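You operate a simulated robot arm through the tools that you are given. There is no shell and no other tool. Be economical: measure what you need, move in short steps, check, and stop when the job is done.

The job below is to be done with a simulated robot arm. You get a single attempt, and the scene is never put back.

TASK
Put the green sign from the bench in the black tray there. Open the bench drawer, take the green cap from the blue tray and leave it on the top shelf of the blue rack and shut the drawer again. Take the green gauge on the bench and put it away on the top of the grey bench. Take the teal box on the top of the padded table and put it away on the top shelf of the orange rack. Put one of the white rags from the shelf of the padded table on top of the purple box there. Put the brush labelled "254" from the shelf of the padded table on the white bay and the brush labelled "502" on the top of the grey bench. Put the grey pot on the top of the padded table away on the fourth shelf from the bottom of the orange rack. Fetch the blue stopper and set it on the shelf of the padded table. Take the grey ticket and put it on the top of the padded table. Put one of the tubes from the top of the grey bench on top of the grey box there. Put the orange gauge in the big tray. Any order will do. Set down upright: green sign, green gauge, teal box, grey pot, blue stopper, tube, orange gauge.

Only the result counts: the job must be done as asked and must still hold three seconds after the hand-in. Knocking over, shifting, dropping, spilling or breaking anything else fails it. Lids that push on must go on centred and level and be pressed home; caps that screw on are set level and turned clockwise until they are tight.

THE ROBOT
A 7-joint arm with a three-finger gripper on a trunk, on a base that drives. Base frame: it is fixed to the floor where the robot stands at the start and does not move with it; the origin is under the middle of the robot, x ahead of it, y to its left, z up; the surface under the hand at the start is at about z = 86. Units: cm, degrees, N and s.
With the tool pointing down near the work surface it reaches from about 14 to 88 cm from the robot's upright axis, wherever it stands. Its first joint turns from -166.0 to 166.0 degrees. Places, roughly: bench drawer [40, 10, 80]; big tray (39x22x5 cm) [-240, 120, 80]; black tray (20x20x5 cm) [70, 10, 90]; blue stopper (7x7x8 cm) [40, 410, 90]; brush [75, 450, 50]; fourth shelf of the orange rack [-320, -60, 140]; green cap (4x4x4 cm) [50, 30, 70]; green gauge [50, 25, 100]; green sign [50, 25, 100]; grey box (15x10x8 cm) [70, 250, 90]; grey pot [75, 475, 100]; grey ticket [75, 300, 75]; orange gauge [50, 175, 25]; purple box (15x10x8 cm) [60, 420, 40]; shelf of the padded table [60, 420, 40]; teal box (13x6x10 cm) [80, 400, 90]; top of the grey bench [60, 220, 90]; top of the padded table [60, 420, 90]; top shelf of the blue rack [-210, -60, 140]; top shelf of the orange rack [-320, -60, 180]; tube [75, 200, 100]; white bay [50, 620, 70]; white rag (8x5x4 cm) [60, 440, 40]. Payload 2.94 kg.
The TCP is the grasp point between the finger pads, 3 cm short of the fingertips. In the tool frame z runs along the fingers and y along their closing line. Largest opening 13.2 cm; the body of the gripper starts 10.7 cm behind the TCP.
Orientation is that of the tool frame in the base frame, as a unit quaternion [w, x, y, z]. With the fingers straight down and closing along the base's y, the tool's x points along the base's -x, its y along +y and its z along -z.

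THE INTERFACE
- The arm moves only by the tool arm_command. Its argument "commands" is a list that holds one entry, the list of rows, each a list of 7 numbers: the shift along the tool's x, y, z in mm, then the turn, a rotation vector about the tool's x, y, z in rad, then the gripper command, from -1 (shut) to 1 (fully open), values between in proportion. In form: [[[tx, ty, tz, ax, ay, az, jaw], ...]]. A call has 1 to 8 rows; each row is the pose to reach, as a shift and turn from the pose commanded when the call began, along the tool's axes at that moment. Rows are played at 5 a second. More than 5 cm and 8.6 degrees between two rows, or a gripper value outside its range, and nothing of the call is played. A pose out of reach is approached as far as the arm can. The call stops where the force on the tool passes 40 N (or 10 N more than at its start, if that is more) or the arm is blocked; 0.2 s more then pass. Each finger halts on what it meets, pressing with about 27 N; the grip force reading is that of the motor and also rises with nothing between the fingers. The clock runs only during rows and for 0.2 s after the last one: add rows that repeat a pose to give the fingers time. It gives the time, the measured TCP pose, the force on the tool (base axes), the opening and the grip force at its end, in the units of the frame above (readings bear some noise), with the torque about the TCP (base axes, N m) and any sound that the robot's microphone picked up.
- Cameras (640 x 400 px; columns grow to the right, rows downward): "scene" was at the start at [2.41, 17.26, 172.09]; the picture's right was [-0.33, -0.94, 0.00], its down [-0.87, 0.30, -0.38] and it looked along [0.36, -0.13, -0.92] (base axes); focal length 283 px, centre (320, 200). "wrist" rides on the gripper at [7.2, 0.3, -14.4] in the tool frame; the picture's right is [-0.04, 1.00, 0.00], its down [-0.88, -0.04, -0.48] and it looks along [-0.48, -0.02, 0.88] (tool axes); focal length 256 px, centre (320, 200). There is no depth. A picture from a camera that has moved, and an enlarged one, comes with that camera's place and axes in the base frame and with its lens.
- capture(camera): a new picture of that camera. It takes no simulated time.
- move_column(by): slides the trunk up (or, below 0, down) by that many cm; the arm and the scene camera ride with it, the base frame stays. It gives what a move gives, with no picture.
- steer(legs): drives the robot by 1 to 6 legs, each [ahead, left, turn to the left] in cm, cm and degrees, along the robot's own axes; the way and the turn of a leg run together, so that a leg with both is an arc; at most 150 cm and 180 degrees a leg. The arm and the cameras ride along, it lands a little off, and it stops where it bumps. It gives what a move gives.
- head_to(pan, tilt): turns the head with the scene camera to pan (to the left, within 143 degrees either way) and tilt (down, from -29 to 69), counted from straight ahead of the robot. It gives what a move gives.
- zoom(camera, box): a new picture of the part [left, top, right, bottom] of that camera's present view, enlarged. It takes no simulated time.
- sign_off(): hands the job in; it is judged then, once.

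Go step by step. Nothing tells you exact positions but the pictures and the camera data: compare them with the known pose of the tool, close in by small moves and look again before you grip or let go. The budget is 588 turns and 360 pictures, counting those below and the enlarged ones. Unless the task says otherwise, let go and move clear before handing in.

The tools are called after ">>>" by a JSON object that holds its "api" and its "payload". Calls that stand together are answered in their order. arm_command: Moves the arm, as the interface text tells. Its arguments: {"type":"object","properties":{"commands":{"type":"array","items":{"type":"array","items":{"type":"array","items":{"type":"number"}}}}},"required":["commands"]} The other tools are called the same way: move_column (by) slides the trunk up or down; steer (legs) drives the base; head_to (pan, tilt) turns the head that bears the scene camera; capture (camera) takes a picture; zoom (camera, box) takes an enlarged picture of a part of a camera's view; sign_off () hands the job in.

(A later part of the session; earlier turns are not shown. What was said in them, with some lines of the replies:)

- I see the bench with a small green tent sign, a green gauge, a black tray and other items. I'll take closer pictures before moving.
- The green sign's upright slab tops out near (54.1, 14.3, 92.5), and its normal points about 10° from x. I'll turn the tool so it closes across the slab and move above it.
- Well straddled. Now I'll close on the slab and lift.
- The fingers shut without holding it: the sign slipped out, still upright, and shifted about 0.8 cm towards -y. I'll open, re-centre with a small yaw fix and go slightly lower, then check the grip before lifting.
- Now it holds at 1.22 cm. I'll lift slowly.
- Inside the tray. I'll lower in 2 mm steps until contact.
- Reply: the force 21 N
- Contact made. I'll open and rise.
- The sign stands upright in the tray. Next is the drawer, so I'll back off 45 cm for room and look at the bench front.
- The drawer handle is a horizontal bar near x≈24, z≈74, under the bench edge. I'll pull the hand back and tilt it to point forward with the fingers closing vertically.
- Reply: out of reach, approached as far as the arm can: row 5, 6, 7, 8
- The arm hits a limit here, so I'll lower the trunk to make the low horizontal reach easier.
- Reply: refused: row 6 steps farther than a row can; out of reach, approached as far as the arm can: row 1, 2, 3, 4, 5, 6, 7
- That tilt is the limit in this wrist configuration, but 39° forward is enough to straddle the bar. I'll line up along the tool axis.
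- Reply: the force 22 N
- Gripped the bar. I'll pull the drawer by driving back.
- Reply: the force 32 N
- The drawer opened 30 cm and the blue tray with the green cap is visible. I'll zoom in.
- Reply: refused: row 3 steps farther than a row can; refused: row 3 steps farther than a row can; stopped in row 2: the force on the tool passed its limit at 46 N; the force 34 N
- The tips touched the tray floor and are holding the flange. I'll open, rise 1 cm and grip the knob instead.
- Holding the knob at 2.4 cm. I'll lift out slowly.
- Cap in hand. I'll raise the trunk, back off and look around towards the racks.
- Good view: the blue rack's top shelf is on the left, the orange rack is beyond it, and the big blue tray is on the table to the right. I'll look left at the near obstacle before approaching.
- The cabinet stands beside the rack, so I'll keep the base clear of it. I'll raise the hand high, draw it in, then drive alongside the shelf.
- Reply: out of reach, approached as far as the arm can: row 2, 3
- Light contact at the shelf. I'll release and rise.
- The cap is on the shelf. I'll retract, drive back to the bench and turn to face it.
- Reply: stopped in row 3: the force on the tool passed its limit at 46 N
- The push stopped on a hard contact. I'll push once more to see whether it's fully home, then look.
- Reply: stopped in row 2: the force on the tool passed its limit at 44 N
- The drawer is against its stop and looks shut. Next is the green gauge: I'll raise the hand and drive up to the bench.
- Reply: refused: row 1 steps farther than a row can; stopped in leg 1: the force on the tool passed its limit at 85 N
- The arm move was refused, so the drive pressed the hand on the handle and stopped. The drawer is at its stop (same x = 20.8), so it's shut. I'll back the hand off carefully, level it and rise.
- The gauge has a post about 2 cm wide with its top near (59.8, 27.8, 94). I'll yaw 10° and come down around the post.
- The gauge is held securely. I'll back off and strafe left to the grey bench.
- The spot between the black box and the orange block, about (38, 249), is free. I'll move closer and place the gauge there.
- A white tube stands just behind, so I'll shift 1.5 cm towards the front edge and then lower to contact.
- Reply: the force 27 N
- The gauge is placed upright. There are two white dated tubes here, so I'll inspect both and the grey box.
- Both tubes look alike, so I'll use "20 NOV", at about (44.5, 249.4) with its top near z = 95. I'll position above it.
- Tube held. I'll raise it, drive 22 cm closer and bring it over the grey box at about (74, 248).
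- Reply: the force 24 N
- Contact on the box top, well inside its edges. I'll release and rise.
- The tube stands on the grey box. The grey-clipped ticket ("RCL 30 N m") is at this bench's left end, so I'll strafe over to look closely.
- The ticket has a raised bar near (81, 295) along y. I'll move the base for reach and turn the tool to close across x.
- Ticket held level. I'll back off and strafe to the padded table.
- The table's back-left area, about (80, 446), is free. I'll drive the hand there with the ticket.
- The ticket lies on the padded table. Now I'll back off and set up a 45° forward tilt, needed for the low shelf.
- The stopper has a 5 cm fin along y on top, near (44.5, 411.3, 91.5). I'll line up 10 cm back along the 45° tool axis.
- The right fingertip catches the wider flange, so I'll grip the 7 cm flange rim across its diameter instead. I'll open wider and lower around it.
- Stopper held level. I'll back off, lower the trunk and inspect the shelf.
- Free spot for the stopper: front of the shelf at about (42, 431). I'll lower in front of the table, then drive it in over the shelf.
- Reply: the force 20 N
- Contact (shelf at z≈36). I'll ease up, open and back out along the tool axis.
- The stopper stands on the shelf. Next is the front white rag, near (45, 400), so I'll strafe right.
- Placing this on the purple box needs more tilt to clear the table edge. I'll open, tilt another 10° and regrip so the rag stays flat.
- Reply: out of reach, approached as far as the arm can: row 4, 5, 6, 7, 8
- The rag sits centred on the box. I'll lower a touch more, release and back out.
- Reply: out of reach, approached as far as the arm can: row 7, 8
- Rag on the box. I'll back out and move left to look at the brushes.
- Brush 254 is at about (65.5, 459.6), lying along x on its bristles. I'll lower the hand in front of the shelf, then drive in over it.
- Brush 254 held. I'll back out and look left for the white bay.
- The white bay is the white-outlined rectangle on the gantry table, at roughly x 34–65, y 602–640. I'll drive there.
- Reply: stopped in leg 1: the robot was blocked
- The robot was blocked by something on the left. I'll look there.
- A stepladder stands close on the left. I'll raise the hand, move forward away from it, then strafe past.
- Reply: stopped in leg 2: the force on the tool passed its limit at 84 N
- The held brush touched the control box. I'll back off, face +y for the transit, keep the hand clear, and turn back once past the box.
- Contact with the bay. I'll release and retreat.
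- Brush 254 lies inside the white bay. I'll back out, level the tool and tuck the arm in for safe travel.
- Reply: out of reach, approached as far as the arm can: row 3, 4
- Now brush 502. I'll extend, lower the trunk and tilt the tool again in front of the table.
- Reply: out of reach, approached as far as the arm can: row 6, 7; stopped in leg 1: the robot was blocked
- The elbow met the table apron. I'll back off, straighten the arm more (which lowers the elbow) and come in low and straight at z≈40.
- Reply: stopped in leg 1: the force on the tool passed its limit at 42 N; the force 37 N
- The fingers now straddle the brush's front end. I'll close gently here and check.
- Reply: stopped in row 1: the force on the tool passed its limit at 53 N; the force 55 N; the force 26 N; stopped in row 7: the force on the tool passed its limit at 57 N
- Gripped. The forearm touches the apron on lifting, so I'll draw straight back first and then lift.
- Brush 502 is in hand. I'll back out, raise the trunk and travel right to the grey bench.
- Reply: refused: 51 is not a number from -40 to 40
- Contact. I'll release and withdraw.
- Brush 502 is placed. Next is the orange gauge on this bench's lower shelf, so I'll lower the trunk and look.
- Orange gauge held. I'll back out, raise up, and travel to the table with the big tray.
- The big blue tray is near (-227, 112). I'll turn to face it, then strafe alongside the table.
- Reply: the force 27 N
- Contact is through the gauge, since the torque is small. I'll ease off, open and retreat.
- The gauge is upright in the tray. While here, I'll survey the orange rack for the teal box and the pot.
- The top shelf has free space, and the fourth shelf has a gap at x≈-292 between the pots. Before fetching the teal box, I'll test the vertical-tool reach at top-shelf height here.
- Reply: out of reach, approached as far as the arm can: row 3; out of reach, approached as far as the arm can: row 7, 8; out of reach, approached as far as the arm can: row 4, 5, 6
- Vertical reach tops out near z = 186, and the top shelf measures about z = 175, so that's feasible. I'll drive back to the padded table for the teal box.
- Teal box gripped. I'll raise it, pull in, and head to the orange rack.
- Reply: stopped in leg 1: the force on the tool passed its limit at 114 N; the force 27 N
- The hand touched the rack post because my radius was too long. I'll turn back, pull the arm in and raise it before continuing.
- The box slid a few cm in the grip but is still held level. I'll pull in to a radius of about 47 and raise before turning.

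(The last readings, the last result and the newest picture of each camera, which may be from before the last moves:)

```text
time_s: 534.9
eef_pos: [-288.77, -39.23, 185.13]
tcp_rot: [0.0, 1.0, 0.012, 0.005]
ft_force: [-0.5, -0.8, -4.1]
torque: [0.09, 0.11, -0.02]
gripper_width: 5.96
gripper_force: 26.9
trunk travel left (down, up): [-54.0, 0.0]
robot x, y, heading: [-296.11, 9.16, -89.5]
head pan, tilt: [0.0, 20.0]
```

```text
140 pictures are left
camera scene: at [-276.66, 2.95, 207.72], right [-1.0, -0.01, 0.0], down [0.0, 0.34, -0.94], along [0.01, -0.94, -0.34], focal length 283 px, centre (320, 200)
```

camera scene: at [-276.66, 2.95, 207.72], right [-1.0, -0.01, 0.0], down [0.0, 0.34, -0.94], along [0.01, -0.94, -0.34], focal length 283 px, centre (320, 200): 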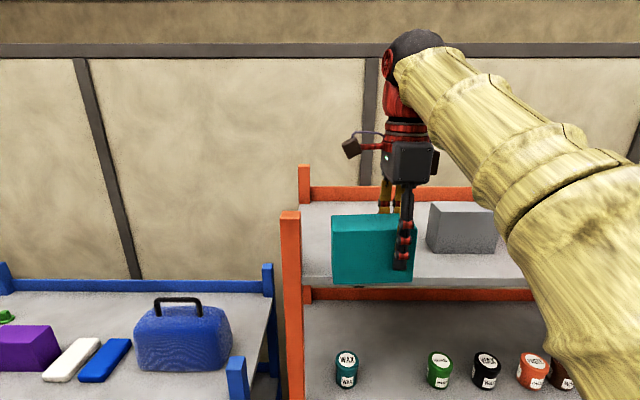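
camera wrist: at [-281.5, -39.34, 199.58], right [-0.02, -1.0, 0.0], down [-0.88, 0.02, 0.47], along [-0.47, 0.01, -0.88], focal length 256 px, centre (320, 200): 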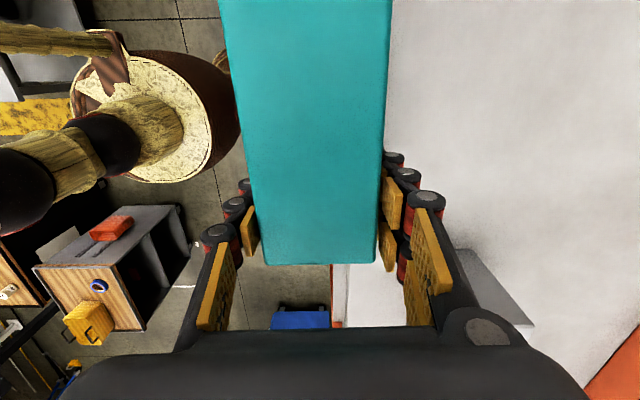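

>>> {"api": "steer", "payload": {"legs": [[12.5, 0, 0]]}}

>>> {"api": "arm_command", "payload": {"commands": [[[0, 0, 15, 0, 0, 0, -0.35], [0, 0, 28, 0, 0, 0, -0.35], [0, 0, 36, 0, 0, 0, -0.35]]]}}

>>> {"api": "capture", "payload": {"camera": "scene"}}

>>> {"api": "capture", "payload": {"camera": "wrist"}}

```text
time_s: 536.2
eef_pos: [-288.69, -51.56, 185.09]
tcp_rot: [0.0, 1.0, 0.011, 0.005]
ft_force: [0.1, -0.9, -3.9]
torque: [0.07, 0.13, 0.0]
gripper_width: 5.95
gripper_force: 27.0
trunk travel left (down, up): [-54.0, 0.0]
robot x, y, heading: [-295.59, -2.9, -89.5]
head pan, tilt: [0.0, 20.0]
```

```text
time_s: 537.0
eef_pos: [-288.63, -51.38, 181.79]
tcp_rot: [0.003, 1.0, 0.012, 0.005]
ft_force: [-0.7, -3.2, 23.5]
torque: [-0.12, -0.06, -0.14]
gripper_width: 5.97
gripper_force: 26.9
trunk travel left (down, up): [-54.0, 0.0]
robot x, y, heading: [-295.94, -3.78, -89.6]
head pan, tilt: [0.0, 20.0]
```

```text
139 pictures are left
camera scene: at [-276.63, -9.28, 207.78], right [-1.0, -0.01, 0.0], down [0.0, 0.34, -0.94], along [0.01, -0.94, -0.34], focal length 283 px, centre (320, 200)
```

scene: 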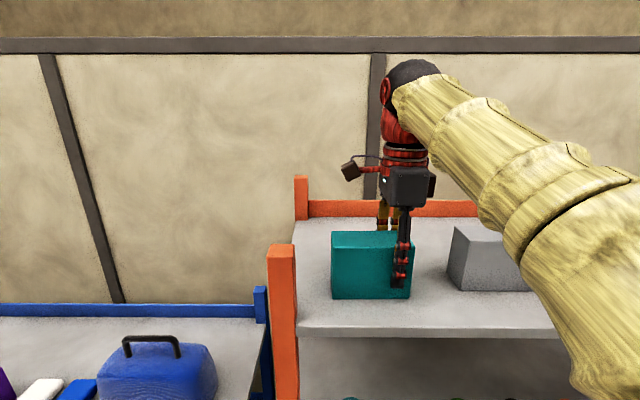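

```text
138 pictures are left
camera wrist: at [-281.48, -51.49, 196.26], right [-0.02, -1.0, 0.0], down [-0.88, 0.02, 0.47], along [-0.47, 0.01, -0.88], focal length 256 px, centre (320, 200)
```

wrist: 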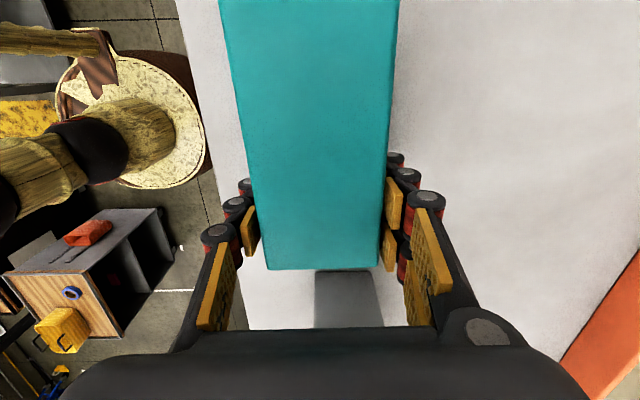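

Box is on the shelf. I'll release and rise as far as possible, then back out.

>>> {"api": "arm_command", "payload": {"commands": [[[0, 0, -2, 0, 0, 0, -0.2], [0, 0, -2, 0, 0, 0, 0], [0, 0, -2, 0, 0, 0, 0.2], [0, 0, -2, 0, 0, 0, 0.25], [0, 0, -2, 0, 0, 0, 0.25]]]}}

>>> {"api": "capture", "payload": {"camera": "wrist"}}

```text
time_s: 538.2
eef_pos: [-288.64, -51.47, 181.65]
tcp_rot: [-0.001, 1.0, 0.012, 0.004]
ft_force: [0.6, 0.6, -0.3]
torque: [0.04, 0.01, 0.0]
gripper_width: 8.25
gripper_force: 0.0
trunk travel left (down, up): [-54.0, 0.0]
robot x, y, heading: [-295.28, -3.03, -89.6]
head pan, tilt: [0.0, 20.0]
```

```text
137 pictures are left
camera wrist: at [-281.41, -51.62, 196.18], right [-0.02, -1.0, 0.0], down [-0.88, 0.02, 0.47], along [-0.47, 0.01, -0.88], focal length 256 px, centre (320, 200)
```

wrist: 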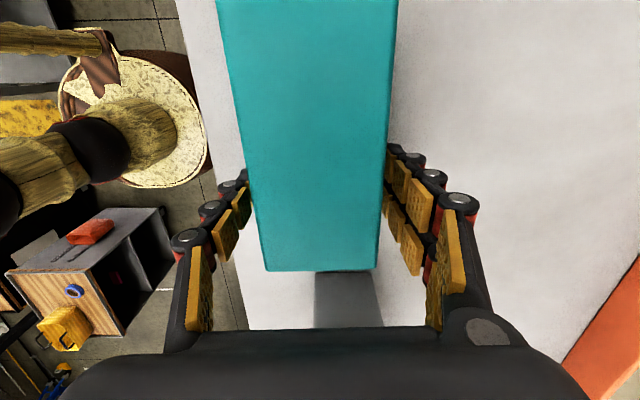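

The tips can't rise above the box, so I'll slide the hand 5.5 cm sideways past the box's end and then back out.

>>> {"api": "arm_command", "payload": {"commands": [[[-20, 0, 0, 0, 0, 0, 0.25], [-40, 0, 0, 0, 0, 0, 0.25], [-55, 0, -5, 0, 0, 0, 0.25], [-55, 0, -20, 0, 0, 0, 0]]]}}

>>> {"api": "capture", "payload": {"camera": "wrist"}}

>>> {"api": "capture", "payload": {"camera": "scene"}}

```text
time_s: 539.2
eef_pos: [-294.05, -51.7, 183.58]
tcp_rot: [-0.001, 1.0, 0.011, 0.004]
ft_force: [0.5, -0.8, -0.2]
torque: [0.01, -0.02, -0.01]
gripper_width: 6.57
gripper_force: 0.0
trunk travel left (down, up): [-54.0, 0.0]
robot x, y, heading: [-295.6, -2.99, -89.5]
head pan, tilt: [0.0, 20.0]
```

```text
136 pictures are left
camera wrist: at [-286.83, -51.88, 198.02], right [-0.02, -1.0, 0.0], down [-0.88, 0.02, 0.47], along [-0.47, 0.01, -0.88], focal length 256 px, centre (320, 200)
```

wrist: 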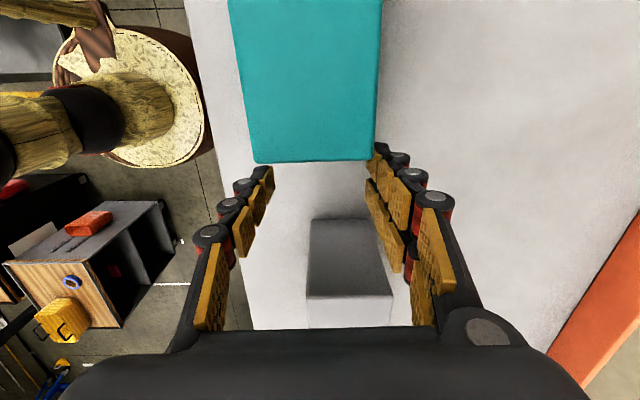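

```text
135 pictures are left
camera scene: at [-276.5, -9.38, 207.73], right [-1.0, -0.01, 0.0], down [0.0, 0.34, -0.94], along [0.01, -0.94, -0.34], focal length 283 px, centre (320, 200)
```

scene: 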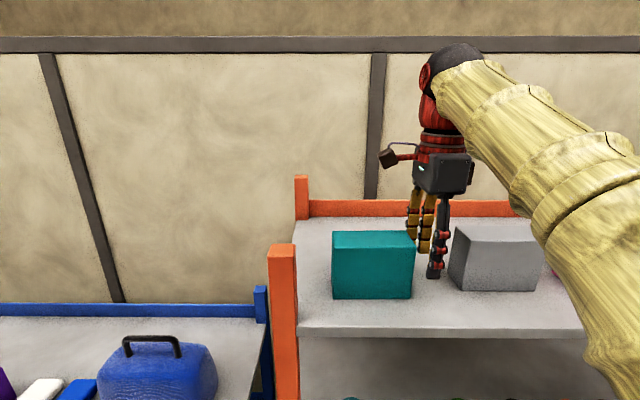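

>>> {"api": "steer", "payload": {"legs": [[-32, 0, 0]]}}

>>> {"api": "head_to", "payload": {"pan": 0, "tilt": 25}}

>>> {"api": "capture", "payload": {"camera": "scene"}}

```text
time_s: 541.3
eef_pos: [-294.61, -19.65, 183.66]
tcp_rot: [-0.001, 1.0, 0.006, 0.004]
ft_force: [-0.1, 0.8, -0.1]
torque: [-0.03, 0.0, 0.02]
gripper_width: 6.6
gripper_force: 0.1
trunk travel left (down, up): [-54.0, 0.0]
robot x, y, heading: [-295.97, 28.4, -90.1]
head pan, tilt: [0.0, 20.0]
```

```text
time_s: 542.0
eef_pos: [-294.6, -19.89, 183.57]
tcp_rot: [-0.002, 1.0, 0.007, 0.004]
ft_force: [-0.1, 0.8, 0.0]
torque: [0.01, 0.0, 0.05]
gripper_width: 6.61
gripper_force: 0.0
trunk travel left (down, up): [-54.0, 0.0]
robot x, y, heading: [-295.51, 28.46, -90.0]
head pan, tilt: [0.0, 25.0]
```

```text
134 pictures are left
camera scene: at [-276.73, 22.32, 206.93], right [-1.0, 0.0, 0.0], down [0.0, 0.42, -0.91], along [0.0, -0.91, -0.42], focal length 283 px, centre (320, 200)
```

scene: 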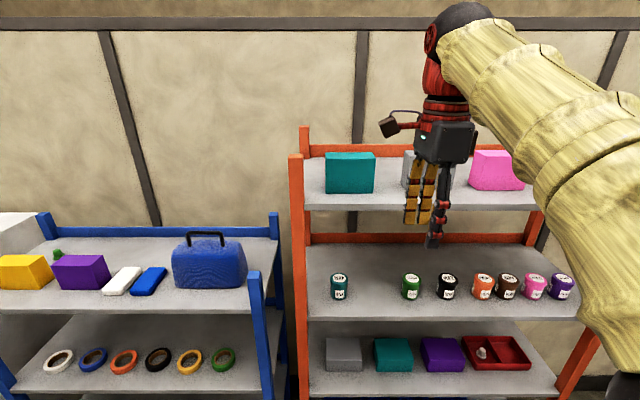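

The teal box stands on the top shelf. Now I'll go back for the grey pot.

>>> {"api": "steer", "payload": {"legs": [[0, 0, 90], [148, 0, 0], [74, 0, 0]]}}

>>> {"api": "steer", "payload": {"legs": [[0, 130, 0.5], [0, 130, 0.5], [0, 130, 0.5], [0, 38, 0]]}}

>>> {"api": "move_column", "payload": {"by": -29}}

>>> {"api": "arm_command", "payload": {"commands": [[[0, 40, 20, 0, 0, 0, 0], [0, 80, 40, 0, 0, 0, 0], [0, 120, 60, 0, 0, 0, 0], [0, 160, 80, 0, 0, 0, 0], [0, 200, 100, 0, 0, 0, 0], [0, 220, 140, 0, 0, 0, 0], [0, 220, 185, 0, 0, 0, 0], [0, 220, 230, 0, 0, 0, 0]]]}}

>>> {"api": "head_to", "payload": {"pan": 0, "tilt": 45}}

>>> {"api": "capture", "payload": {"camera": "scene"}}

```text
time_s: 556.8
eef_pos: [-24.74, 31.35, 183.53]
tcp_rot: [-0.004, 0.706, 0.708, 0.003]
ft_force: [-0.2, -0.6, 0.2]
torque: [0.0, 0.06, 0.02]
gripper_width: 6.61
gripper_force: 0.1
trunk travel left (down, up): [-54.0, 0.0]
robot x, y, heading: [-73.75, 30.49, -0.9]
head pan, tilt: [0.0, 25.0]
```

```text
time_s: 577.7
eef_pos: [-29.77, 464.5, 183.67]
tcp_rot: [-0.003, 0.691, 0.723, 0.002]
ft_force: [-0.4, 0.3, -0.4]
torque: [-0.03, -0.01, -0.01]
gripper_width: 6.61
gripper_force: 0.1
trunk travel left (down, up): [-54.0, 0.0]
robot x, y, heading: [-77.92, 461.79, 2.0]
head pan, tilt: [0.0, 25.0]
```

```text
time_s: 580.7
eef_pos: [-29.79, 464.4, 154.54]
tcp_rot: [-0.004, 0.69, 0.723, 0.003]
ft_force: [1.0, -0.2, 0.9]
torque: [-0.03, -0.01, 0.01]
gripper_width: 6.61
gripper_force: 0.0
trunk travel left (down, up): [-25.0, 29.0]
robot x, y, heading: [-78.17, 461.73, 1.8]
head pan, tilt: [0.0, 25.0]
```

```text
time_s: 582.5
eef_pos: [-7.54, 465.42, 131.73]
tcp_rot: [-0.003, 0.691, 0.723, 0.003]
ft_force: [0.5, -0.5, -0.2]
torque: [-0.01, 0.0, 0.0]
gripper_width: 6.6
gripper_force: 0.0
trunk travel left (down, up): [-25.0, 29.0]
robot x, y, heading: [-77.82, 461.88, 1.7]
head pan, tilt: [0.0, 25.0]
```

```text
time_s: 583.3
eef_pos: [-7.61, 465.47, 131.71]
tcp_rot: [-0.005, 0.691, 0.723, 0.002]
ft_force: [-0.1, 0.5, -0.1]
torque: [0.03, 0.03, -0.02]
gripper_width: 6.61
gripper_force: 0.0
trunk travel left (down, up): [-25.0, 29.0]
robot x, y, heading: [-78.04, 461.61, 1.7]
head pan, tilt: [0.0, 45.0]
```

```text
133 pictures are left
camera scene: at [-73.56, 481.09, 174.87], right [0.03, -1.0, 0.0], down [-0.71, -0.02, -0.71], along [0.71, 0.02, -0.71], focal length 283 px, centre (320, 200)
```

scene: 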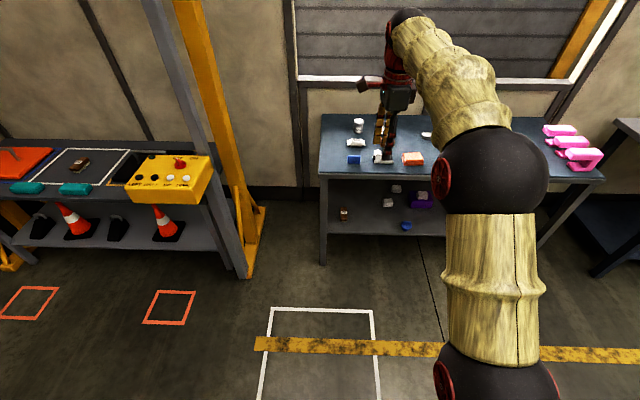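

>>> {"api": "arm_command", "payload": {"commands": [[[0, 0, 0, 0, 0, -0.145, 0], [0, 0, 0, 0, 0, -0.29, 0], [0, 0, 0, 0, 0, -0.435, 0], [0, 0, 0, 0, 0, -0.58, 0], [0, 0, 0, 0, 0, -0.725, 0], [0, 0, 0, 0, 0, -0.87, 0], [0, 0, 0, 0, 0, -1.015, 0], [0, 0, 0, 0, 0, -1.16, 0]]]}}

>>> {"api": "arm_command", "payload": {"commands": [[[0, 0, 20, 0, 0, -0.13, 0.15], [0, 0, 40, 0, 0, -0.26, 0.15], [0, 0, 60, 0, 0, -0.366, 0.15]]]}}

>>> {"api": "arm_command", "payload": {"commands": [[[0, 0, 15, 0, -0.135, 0, 0.15], [0, 0, 30, 0, -0.27, 0, 0.15], [0, 0, 45, 0, -0.405, 0, 0.15], [0, 0, 60, 0, -0.54, 0, 0.15], [0, 0, 75, 0, -0.675, 0, 0.15], [0, 0, 90, 0, -0.785, 0, 0.15]]]}}

>>> {"api": "capture", "payload": {"camera": "wrist"}}

```text
time_s: 585.1
eef_pos: [-7.93, 465.65, 131.6]
tcp_rot: [-0.002, 0.18, 0.984, 0.004]
ft_force: [0.6, -0.6, 0.4]
torque: [0.0, -0.01, -0.01]
gripper_width: 6.6
gripper_force: 0.1
trunk travel left (down, up): [-25.0, 29.0]
robot x, y, heading: [-78.13, 461.76, 1.7]
head pan, tilt: [0.0, 45.0]
```

```text
time_s: 585.9
eef_pos: [-7.94, 465.72, 125.6]
tcp_rot: [-0.001, -0.002, 1.0, 0.005]
ft_force: [-0.1, 0.2, 0.4]
torque: [0.03, 0.02, 0.0]
gripper_width: 7.58
gripper_force: 0.1
trunk travel left (down, up): [-25.0, 29.0]
robot x, y, heading: [-78.18, 461.85, 1.6]
head pan, tilt: [0.0, 45.0]
```

```text
time_s: 587.3
eef_pos: [-7.93, 465.83, 116.59]
tcp_rot: [0.383, 0.002, 0.924, 0.005]
ft_force: [-0.6, 0.5, 0.8]
torque: [-0.05, 0.06, -0.02]
gripper_width: 7.62
gripper_force: 0.1
trunk travel left (down, up): [-25.0, 29.0]
robot x, y, heading: [-78.48, 461.68, 1.6]
head pan, tilt: [0.0, 45.0]
```

```text
132 pictures are left
camera wrist: at [-23.04, 465.96, 121.72], right [0.03, 1.0, 0.04], down [0.28, -0.05, 0.96], along [0.96, -0.02, -0.29], focal length 256 px, centre (320, 200)
```

wrist: 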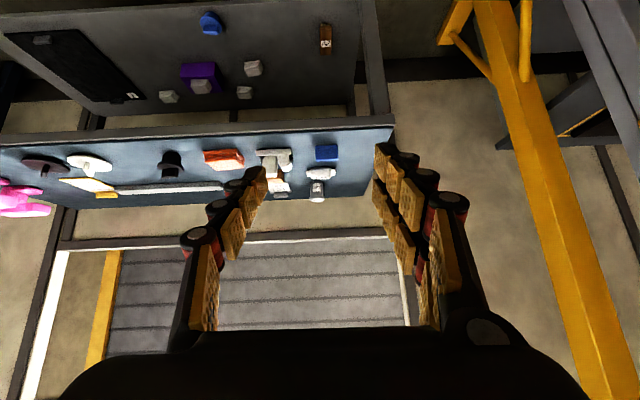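

>>> {"api": "steer", "payload": {"legs": [[62, -1, -1.6]]}}

>>> {"api": "capture", "payload": {"camera": "wrist"}}

>>> {"api": "zoom", "payload": {"camera": "scene", "box": [260, 120, 460, 260]}}

```text
time_s: 590.8
eef_pos: [53.85, 465.13, 116.58]
tcp_rot: [0.382, 0.008, 0.924, 0.001]
ft_force: [-0.7, 0.1, 0.3]
torque: [0.03, 0.04, 0.04]
gripper_width: 7.58
gripper_force: 0.0
trunk travel left (down, up): [-25.0, 29.0]
robot x, y, heading: [-16.36, 462.34, 0.9]
head pan, tilt: [0.0, 45.0]
```

```text
131 pictures are left
camera wrist: at [38.71, 465.71, 121.67], right [0.04, 1.0, 0.04], down [0.29, -0.05, 0.96], along [0.96, -0.03, -0.29], focal length 256 px, centre (320, 200)
```

wrist: 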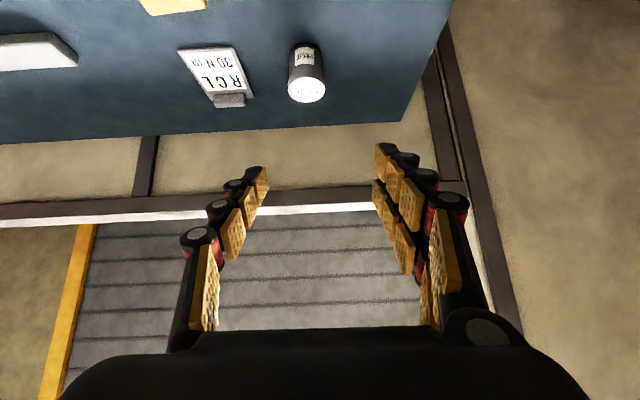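

```text
2.86 times, centred on (360, 190) of scene
camera zoom: at [-11.66, 481.5, 174.87], right [0.02, -1.0, 0.0], down [-0.71, -0.01, -0.71], along [0.71, 0.01, -0.71], focal length 810 px, centre (206, 229)
```

zoom: 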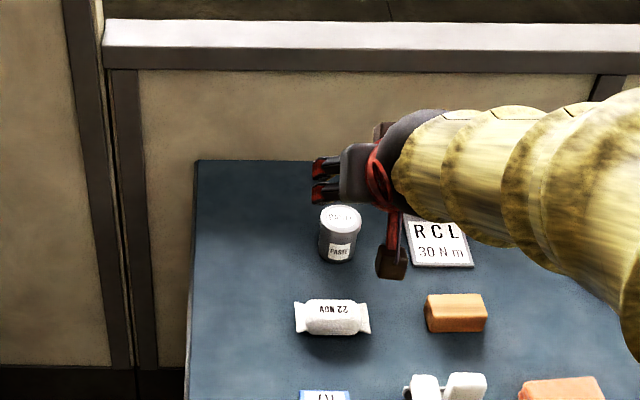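

>>> {"api": "arm_command", "payload": {"commands": [[[8, -4, 36, 0, 0, 0, 0.2], [15, -8, 73, 0, 0, 0, 0.2], [22, -12, 109, 0, 0, 0, 0.2], [30, -16, 145, 0, 0, 0, 0.2], [38, -20, 182, 0, 0, 0, 0.2], [45, -20, 218, 0, 0, 0, 0.2], [45, -20, 218, 0, 0, 0, 0.2]]]}}

>>> {"api": "capture", "payload": {"camera": "wrist"}}

```text
time_s: 592.4
eef_pos: [66.05, 463.5, 97.96]
tcp_rot: [0.382, 0.007, 0.924, 0.002]
ft_force: [-1.2, 0.2, -0.1]
torque: [0.0, -0.03, -0.01]
gripper_width: 7.94
gripper_force: 0.0
trunk travel left (down, up): [-25.0, 29.0]
robot x, y, heading: [-16.45, 462.1, 1.3]
head pan, tilt: [0.0, 45.0]
```

```text
129 pictures are left
camera wrist: at [50.9, 463.91, 103.06], right [0.04, 1.0, 0.04], down [0.29, -0.05, 0.96], along [0.96, -0.03, -0.29], focal length 256 px, centre (320, 200)
```

wrist: 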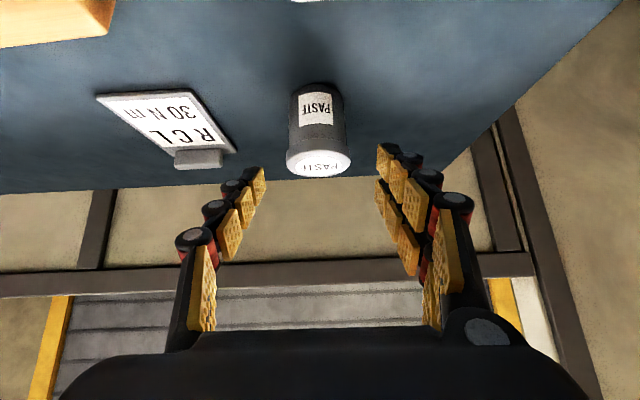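

>>> {"api": "arm_command", "payload": {"commands": [[[3, -1, 40, 0, 0, 0, 0.2], [5, -1, 75, 0, 0, 0, 0.2], [5, -1, 95, 0, 0, 0, 0.2]]]}}

>>> {"api": "capture", "payload": {"camera": "wrist"}}

```text
time_s: 593.1
eef_pos: [72.5, 463.26, 90.73]
tcp_rot: [0.382, 0.007, 0.924, 0.003]
ft_force: [-0.1, -0.6, 0.0]
torque: [0.02, 0.0, -0.01]
gripper_width: 7.92
gripper_force: 0.0
trunk travel left (down, up): [-25.0, 29.0]
robot x, y, heading: [-16.62, 462.04, 1.2]
head pan, tilt: [0.0, 45.0]
```

```text
128 pictures are left
camera wrist: at [57.24, 463.76, 95.85], right [0.04, 1.0, 0.04], down [0.29, -0.05, 0.96], along [0.96, -0.03, -0.29], focal length 256 px, centre (320, 200)
```

wrist: 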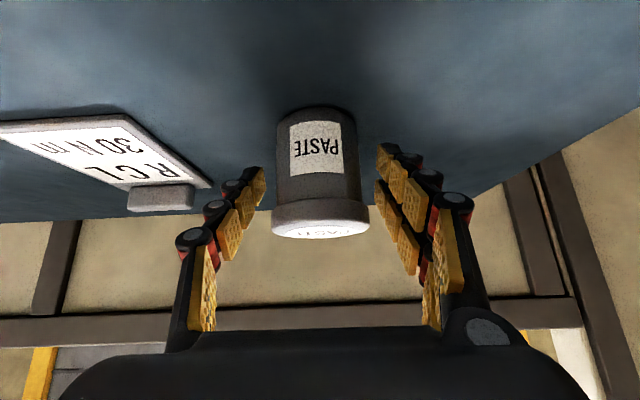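

>>> {"api": "arm_command", "payload": {"commands": [[[-2, 0, 9, 0, 0, 0, 0.1], [-2, 0, 9, 0, 0, 0, -0.1], [-2, 0, 9, 0, 0, 0, -0.3], [-2, 0, 9, 0, 0, 0, -0.45], [-2, 0, 9, 0, 0, 0, -0.45]]]}}

>>> {"api": "capture", "payload": {"camera": "wrist"}}

```text
time_s: 594.4
eef_pos: [73.18, 463.33, 90.37]
tcp_rot: [0.382, 0.008, 0.924, 0.001]
ft_force: [0.5, -2.2, 1.6]
torque: [-0.15, -0.06, 0.02]
gripper_width: 5.66
gripper_force: 27.6
trunk travel left (down, up): [-25.0, 29.0]
robot x, y, heading: [-16.35, 462.53, 1.0]
head pan, tilt: [0.0, 45.0]
```

```text
127 pictures are left
camera wrist: at [57.99, 463.72, 95.37], right [0.04, 1.0, 0.04], down [0.29, -0.05, 0.96], along [0.96, -0.03, -0.29], focal length 256 px, centre (320, 200)
```

wrist: 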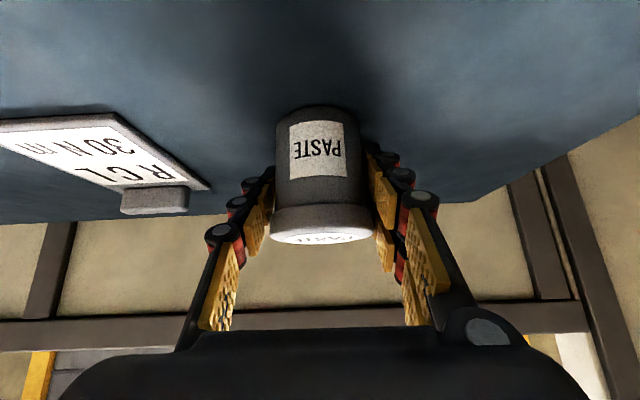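

>>> {"api": "arm_command", "payload": {"commands": [[[-7, 0, -7, 0, 0, 0, -0.5], [-21, 0, -21, 0, 0, 0, -0.5], [-45, 0, -45, 0, 0, 0, -0.5], [-75, 0, -75, 0, 0, 0, -0.5], [-105, 0, -105, 0, 0, 0, -0.5], [-135, 0, -135, 0, 0, 0, -0.5]]]}}

>>> {"api": "capture", "payload": {"camera": "wrist"}}

```text
time_s: 595.8
eef_pos: [73.16, 462.77, 109.47]
tcp_rot: [0.381, 0.006, 0.924, 0.003]
ft_force: [-0.5, -0.8, -2.6]
torque: [-0.01, -0.09, -0.01]
gripper_width: 5.69
gripper_force: 27.3
trunk travel left (down, up): [-25.0, 29.0]
robot x, y, heading: [-16.54, 462.56, 1.0]
head pan, tilt: [0.0, 45.0]
```

```text
126 pictures are left
camera wrist: at [57.97, 463.25, 114.6], right [0.04, 1.0, 0.04], down [0.29, -0.05, 0.96], along [0.96, -0.03, -0.29], focal length 256 px, centre (320, 200)
```

wrist: 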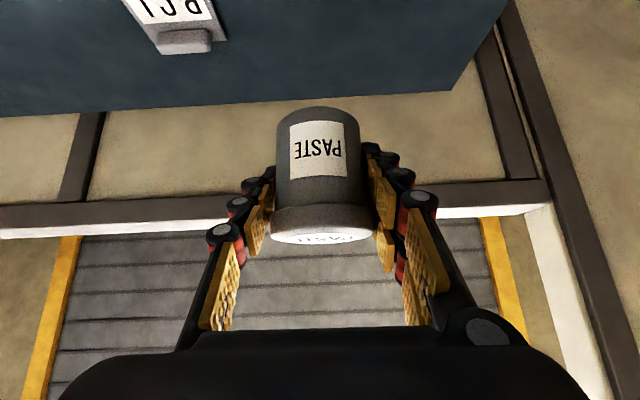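

Pot held upright. I'll travel back to the orange rack with the arm pulled in.

>>> {"api": "steer", "payload": {"legs": [[-60, 0, -1]]}}

>>> {"api": "arm_command", "payload": {"commands": [[[30, 0, -30, 0, 0, 0, -0.5], [60, 0, -60, 0, 0, 0, -0.5], [90, 0, -90, 0, 0, 0, -0.5], [120, 0, -120, 0, 0, 0, -0.5]]]}}

>>> {"api": "steer", "payload": {"legs": [[0, -130, 0], [0, -130, 0], [0, -130, 0]]}}

>>> {"api": "capture", "payload": {"camera": "wrist"}}

```text
time_s: 599.2
eef_pos: [11.89, 459.61, 109.49]
tcp_rot: [0.382, 0.024, 0.924, -0.005]
ft_force: [-0.9, -0.3, -1.6]
torque: [-0.04, -0.01, -0.03]
gripper_width: 5.67
gripper_force: 27.2
trunk travel left (down, up): [-25.0, 29.0]
robot x, y, heading: [-77.87, 462.16, -1.2]
head pan, tilt: [0.0, 45.0]
```

```text
time_s: 600.2
eef_pos: [-5.12, 460.42, 109.81]
tcp_rot: [0.383, 0.025, 0.924, -0.005]
ft_force: [-0.6, -0.2, -1.5]
torque: [0.04, 0.06, 0.04]
gripper_width: 5.68
gripper_force: 27.2
trunk travel left (down, up): [-25.0, 29.0]
robot x, y, heading: [-77.61, 462.29, -1.3]
head pan, tilt: [0.0, 45.0]
```

```text
time_s: 618.9
eef_pos: [-5.71, 73.97, 109.65]
tcp_rot: [0.382, 0.014, 0.924, -0.002]
ft_force: [-0.4, -0.1, -1.5]
torque: [0.03, -0.01, 0.04]
gripper_width: 5.61
gripper_force: 27.6
trunk travel left (down, up): [-25.0, 29.0]
robot x, y, heading: [-78.49, 73.98, 0.3]
head pan, tilt: [0.0, 45.0]
```

```text
125 pictures are left
camera wrist: at [-20.89, 74.66, 114.83], right [0.06, 1.0, 0.04], down [0.29, -0.05, 0.96], along [0.96, -0.04, -0.29], focal length 256 px, centre (320, 200)
```

wrist: 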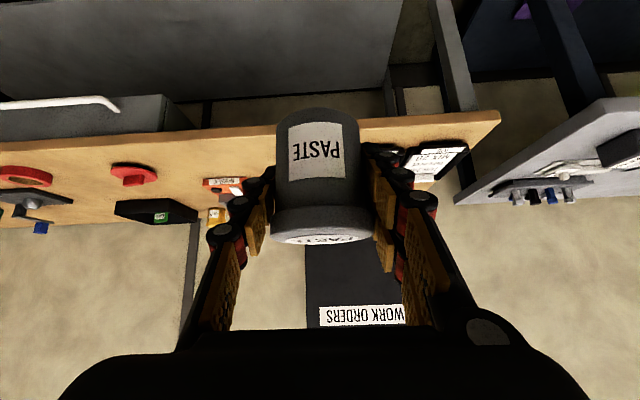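

>>> {"api": "zoom", "payload": {"camera": "wrist", "box": [0, 60, 240, 210]}}

>>> {"api": "head_to", "payload": {"pan": -35, "tilt": 45}}

>>> {"api": "capture", "payload": {"camera": "scene"}}

```text
2.67 times, centred on (120, 135) of wrist
camera zoom: at [-20.89, 74.66, 114.83], right [0.06, 1.0, 0.04], down [0.29, -0.05, 0.96], along [0.96, -0.04, -0.29], focal length 683 px, centre (853, 373)
```

zoom: 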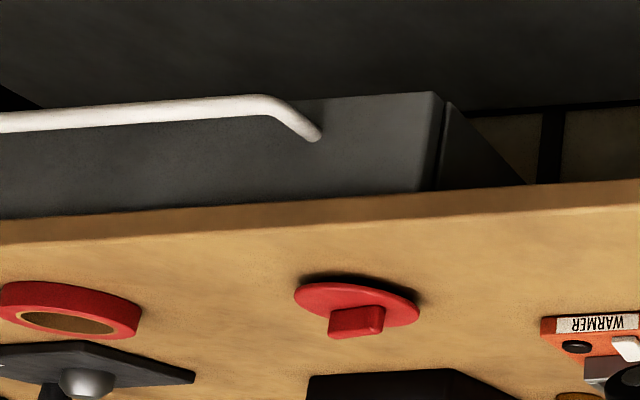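

```text
time_s: 619.9
eef_pos: [-5.69, 74.01, 109.74]
tcp_rot: [0.382, 0.013, 0.924, 0.0]
ft_force: [-0.6, 0.6, -1.3]
torque: [0.01, 0.01, -0.02]
gripper_width: 5.62
gripper_force: 27.3
trunk travel left (down, up): [-25.0, 29.0]
robot x, y, heading: [-78.28, 74.06, 0.3]
head pan, tilt: [-35.0, 45.0]
```

```text
123 pictures are left
camera scene: at [-74.83, 88.72, 174.87], right [-0.57, -0.82, 0.0], down [-0.58, 0.4, -0.71], along [0.58, -0.4, -0.71], focal length 283 px, centre (320, 200)
```

scene: 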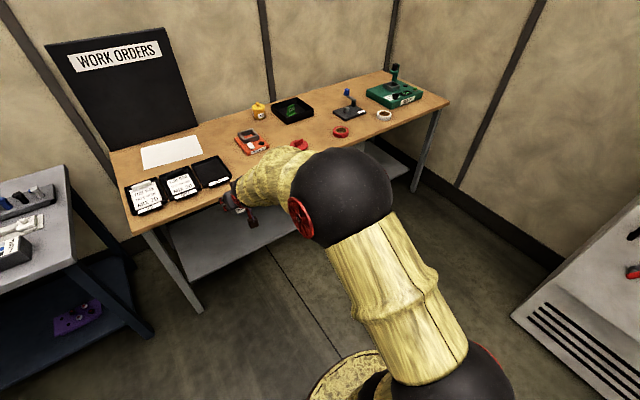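

The drawer front sits flush against its carcass, so it's shut. Continuing to the rack.

>>> {"api": "steer", "payload": {"legs": [[0, -27, -0.3], [-145, 0, 0], [-70, 0, 0]]}}

>>> {"api": "steer", "payload": {"legs": [[0, 0, -89.8]]}}

>>> {"api": "move_column", "payload": {"by": 29}}

>>> {"api": "head_to", "payload": {"pan": 0, "tilt": 25}}

>>> {"api": "capture", "payload": {"camera": "scene"}}

>>> {"api": "capture", "payload": {"camera": "wrist"}}

```text
time_s: 632.1
eef_pos: [-221.74, 45.65, 109.75]
tcp_rot: [0.382, 0.007, 0.924, 0.002]
ft_force: [-0.6, 0.0, -0.1]
torque: [0.0, -0.03, 0.03]
gripper_width: 5.6
gripper_force: 27.0
trunk travel left (down, up): [-25.0, 29.0]
robot x, y, heading: [-294.18, 45.01, 1.2]
head pan, tilt: [-35.0, 45.0]
```

```text
time_s: 636.3
eef_pos: [-293.8, -28.01, 109.73]
tcp_rot: [0.271, 0.659, 0.648, -0.268]
ft_force: [0.3, -0.3, -1.9]
torque: [-0.04, 0.01, -0.01]
gripper_width: 5.59
gripper_force: 26.9
trunk travel left (down, up): [-25.0, 29.0]
robot x, y, heading: [-294.28, 44.89, -88.7]
head pan, tilt: [-35.0, 45.0]
```

```text
time_s: 639.3
eef_pos: [-293.79, -28.04, 138.72]
tcp_rot: [0.272, 0.658, 0.649, -0.269]
ft_force: [0.1, 0.0, -1.1]
torque: [-0.01, 0.0, 0.0]
gripper_width: 5.56
gripper_force: 26.9
trunk travel left (down, up): [-54.0, 0.0]
robot x, y, heading: [-294.55, 44.07, -88.9]
head pan, tilt: [-35.0, 45.0]
```

```text
time_s: 640.3
eef_pos: [-293.7, -27.97, 138.79]
tcp_rot: [0.271, 0.659, 0.648, -0.268]
ft_force: [0.3, -0.6, -1.3]
torque: [-0.03, -0.01, -0.03]
gripper_width: 5.59
gripper_force: 27.1
trunk travel left (down, up): [-54.0, 0.0]
robot x, y, heading: [-294.2, 44.58, -88.9]
head pan, tilt: [0.0, 25.0]
```

```text
122 pictures are left
camera scene: at [-275.41, 38.9, 206.92], right [-1.0, -0.02, 0.0], down [-0.01, 0.42, -0.91], along [0.02, -0.91, -0.42], focal length 283 px, centre (320, 200)
```

scene: 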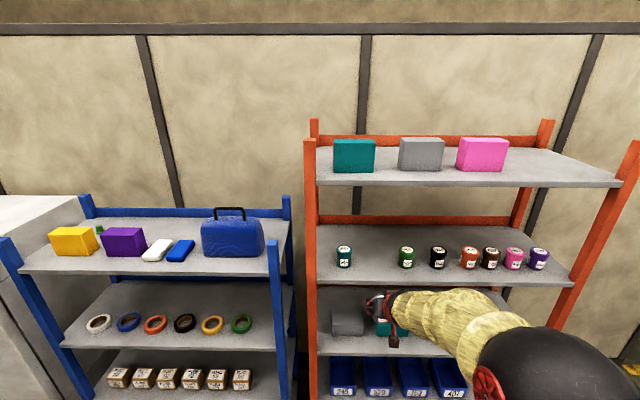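

```text
121 pictures are left
camera wrist: at [-293.17, -12.75, 143.82], right [1.0, -0.04, 0.04], down [-0.05, -0.29, 0.96], along [-0.03, -0.96, -0.29], focal length 256 px, centre (320, 200)
```

wrist: 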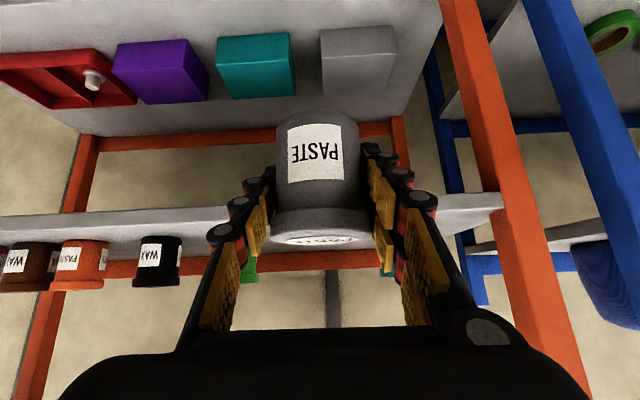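

>>> {"api": "arm_command", "payload": {"commands": [[[-20, 0, -20, 0, 0, 0, -0.5], [-40, 0, -40, 0, 0, 0, -0.5], [-60, 0, -60, 0, 0, 0, -0.5]]]}}

>>> {"api": "steer", "payload": {"legs": [[8, 0, -1.1]]}}

>>> {"api": "capture", "payload": {"camera": "wrist"}}

>>> {"api": "zoom", "payload": {"camera": "scene", "box": [300, 120, 560, 290]}}

```text
time_s: 641.1
eef_pos: [-293.78, -28.09, 147.12]
tcp_rot: [0.271, 0.659, 0.648, -0.269]
ft_force: [0.0, 0.1, -1.3]
torque: [-0.07, 0.01, -0.01]
gripper_width: 5.59
gripper_force: 27.2
trunk travel left (down, up): [-54.0, 0.0]
robot x, y, heading: [-294.52, 44.69, -88.8]
head pan, tilt: [0.0, 25.0]
```

```text
time_s: 642.1
eef_pos: [-294.97, -36.41, 146.96]
tcp_rot: [0.268, 0.665, 0.643, -0.27]
ft_force: [-0.2, -0.6, -2.6]
torque: [0.03, -0.02, 0.01]
gripper_width: 5.59
gripper_force: 27.0
trunk travel left (down, up): [-54.0, 0.0]
robot x, y, heading: [-294.8, 36.73, -90.1]
head pan, tilt: [0.0, 25.0]
```

```text
120 pictures are left
camera wrist: at [-294.18, -21.08, 152.13], right [1.0, -0.06, 0.04], down [-0.06, -0.29, 0.96], along [-0.05, -0.96, -0.29], focal length 256 px, centre (320, 200)
```

wrist: 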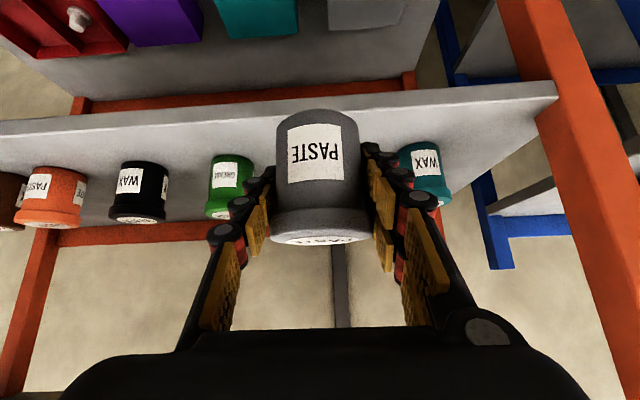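

```text
2.35 times, centred on (430, 205) of scene
camera zoom: at [-275.46, 30.24, 206.92], right [-1.0, 0.0, 0.0], down [0.0, 0.42, -0.91], along [0.0, -0.91, -0.42], focal length 667 px, centre (61, 188)
```

zoom: 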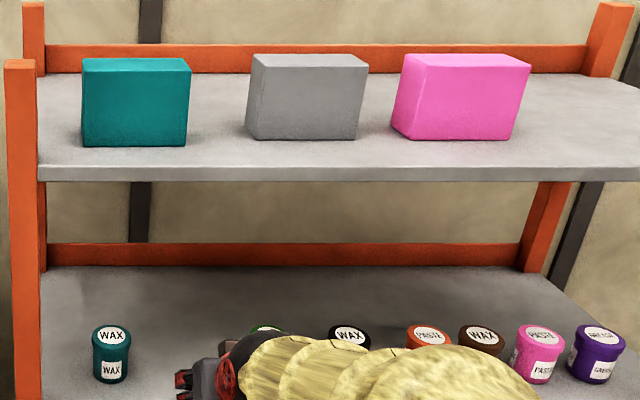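

>>> {"api": "steer", "payload": {"legs": [[14, 0, 0]]}}

>>> {"api": "capture", "payload": {"camera": "wrist"}}

>>> {"api": "capture", "payload": {"camera": "scene"}}

```text
time_s: 643.5
eef_pos: [-294.85, -50.6, 146.84]
tcp_rot: [0.268, 0.664, 0.643, -0.27]
ft_force: [0.3, -0.7, -2.6]
torque: [0.02, -0.03, -0.04]
gripper_width: 5.57
gripper_force: 26.7
trunk travel left (down, up): [-54.0, 0.0]
robot x, y, heading: [-294.68, 22.64, -90.0]
head pan, tilt: [0.0, 25.0]
```

```text
118 pictures are left
camera wrist: at [-294.11, -35.35, 152.06], right [1.0, -0.06, 0.04], down [-0.06, -0.29, 0.96], along [-0.05, -0.96, -0.29], focal length 256 px, centre (320, 200)
```

wrist: 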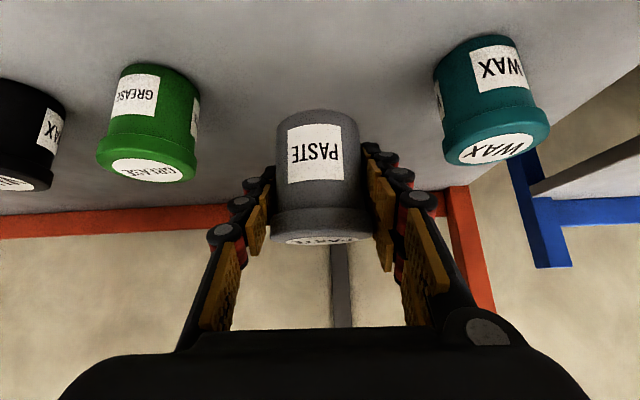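

```text
117 pictures are left
camera scene: at [-275.46, 15.97, 206.91], right [-1.0, 0.0, 0.0], down [0.0, 0.42, -0.91], along [0.0, -0.91, -0.42], focal length 283 px, centre (320, 200)
```

scene: 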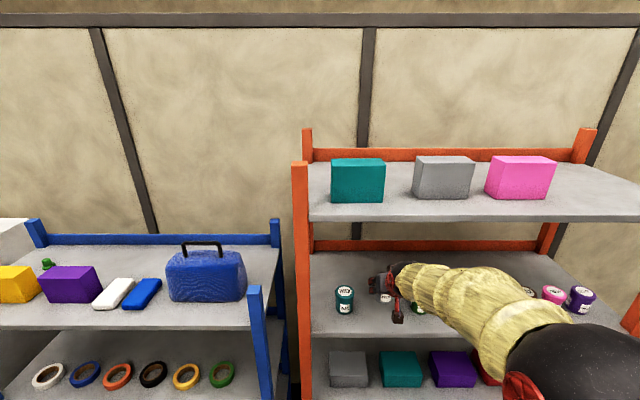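

>>> {"api": "arm_command", "payload": {"commands": [[[14, 0, 14, 0, 0, 0, -0.5], [26, 0, 26, 0, 0, 0, -0.5], [33, 0, 33, 0, 0, 0, -0.5], [36, 0, 36, 0, 0, 0, -0.5]]]}}

>>> {"api": "arm_command", "payload": {"commands": [[[1.5, 0, 1.5, 0, 0, 0, -0.5], [3, 0, 3, 0, 0, 0, -0.5], [4.5, 0, 4.5, 0, 0, 0, -0.5]]]}}

```text
time_s: 644.5
eef_pos: [-294.83, -50.32, 141.93]
tcp_rot: [0.269, 0.664, 0.643, -0.27]
ft_force: [-0.1, -0.5, -1.6]
torque: [-0.01, 0.0, 0.0]
gripper_width: 5.58
gripper_force: 26.9
trunk travel left (down, up): [-54.0, 0.0]
robot x, y, heading: [-293.95, 22.81, -89.9]
head pan, tilt: [0.0, 25.0]
```

```text
time_s: 645.3
eef_pos: [-294.95, -50.38, 141.25]
tcp_rot: [0.269, 0.664, 0.643, -0.27]
ft_force: [-0.8, 0.3, -1.5]
torque: [-0.02, -0.01, -0.02]
gripper_width: 5.56
gripper_force: 27.0
trunk travel left (down, up): [-54.0, 0.0]
robot x, y, heading: [-294.62, 22.58, -89.9]
head pan, tilt: [0.0, 25.0]
```

>>> {"api": "arm_command", "payload": {"commands": [[[1.5, 0, 1.5, 0, 0, 0, -0.5], [3, 0, 3, 0, 0, 0, -0.5], [4.5, 0, 4.5, 0, 0, 0, -0.5], [6, 0, 6, 0, 0, 0, -0.5]]]}}

```text
time_s: 646.3
eef_pos: [-295.05, -50.27, 140.92]
tcp_rot: [0.271, 0.664, 0.641, -0.272]
ft_force: [-3.6, -1.7, 22.0]
torque: [-0.13, 0.45, -0.01]
gripper_width: 5.59
gripper_force: 27.3
trunk travel left (down, up): [-54.0, 0.0]
robot x, y, heading: [-294.44, 22.79, -89.8]
head pan, tilt: [0.0, 25.0]
```

Contact with the shelf. I'll release and withdraw along the tool axis.

>>> {"api": "arm_command", "payload": {"commands": [[[-3, 0, -3, 0, 0, 0, -0.3], [-3, 0, -3, 0, 0, 0, 0], [-3, 0, -3, 0, 0, 0, 0.12], [-3, 0, -3, 0, 0, 0, 0.12], [-3, 0, -30, 0, 0, 0, 0.12], [-3, 0, -70, 0, 0, 0, 0.12], [-3, 0, -110, 0, 0, 0, 0.12]]]}}

>>> {"api": "steer", "payload": {"legs": [[-20, 0, 0]]}}

>>> {"api": "capture", "payload": {"camera": "wrist"}}

>>> {"api": "zoom", "payload": {"camera": "scene", "box": [290, 110, 610, 310]}}

```text
time_s: 647.9
eef_pos: [-294.67, -42.34, 148.4]
tcp_rot: [0.268, 0.664, 0.643, -0.271]
ft_force: [0.0, 0.7, 0.0]
torque: [0.0, 0.01, 0.0]
gripper_width: 7.41
gripper_force: 0.1
trunk travel left (down, up): [-54.0, 0.0]
robot x, y, heading: [-294.26, 22.72, -89.9]
head pan, tilt: [0.0, 25.0]
```

```text
time_s: 649.5
eef_pos: [-294.67, -22.41, 148.53]
tcp_rot: [0.269, 0.664, 0.643, -0.271]
ft_force: [0.6, 0.4, 0.4]
torque: [-0.06, -0.02, 0.01]
gripper_width: 7.39
gripper_force: 0.0
trunk travel left (down, up): [-54.0, 0.0]
robot x, y, heading: [-294.18, 42.5, -90.0]
head pan, tilt: [0.0, 25.0]
```

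```text
116 pictures are left
camera wrist: at [-293.86, -7.24, 153.58], right [1.0, -0.06, 0.04], down [-0.06, -0.29, 0.96], along [-0.05, -0.96, -0.29], focal length 256 px, centre (320, 200)
```

wrist: 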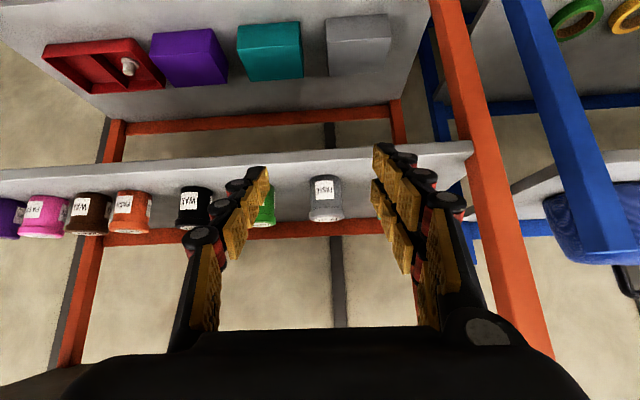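

```text
2.00 times, centred on (450, 210) of scene
camera zoom: at [-275.46, 36.61, 206.93], right [-1.0, 0.0, 0.0], down [0.0, 0.42, -0.91], along [0.0, -0.91, -0.42], focal length 567 px, centre (60, 180)
```

zoom: 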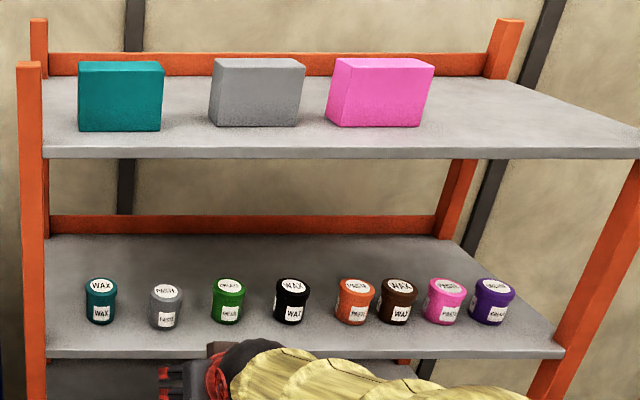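

All the items are placed and the hand is clear, so I'm handing in.

>>> {"api": "sign_off", "payload": {}}

```text
The job is handed in.
```

I've handed the job in with every item placed where you asked; I didn't get a verdict back. My hand or the load did bump a few fixed things on the way:

- **Stepladder:** the base bumped into it once. I saw nothing displaced.
- **Yellow control box:** the hand or the brush pressed on it at 84 N. I saw nothing displaced.
- **Rack post:** the teal box hit a post by the blue and orange racks at 114 N and slid a few cm in the grip. It was still set down upright on the top shelf.
- **Drawer handle:** an arm move was refused just before a drive, so the hand pressed on it at 85 N. The drawer was already against its stop, and a later look showed it flush.
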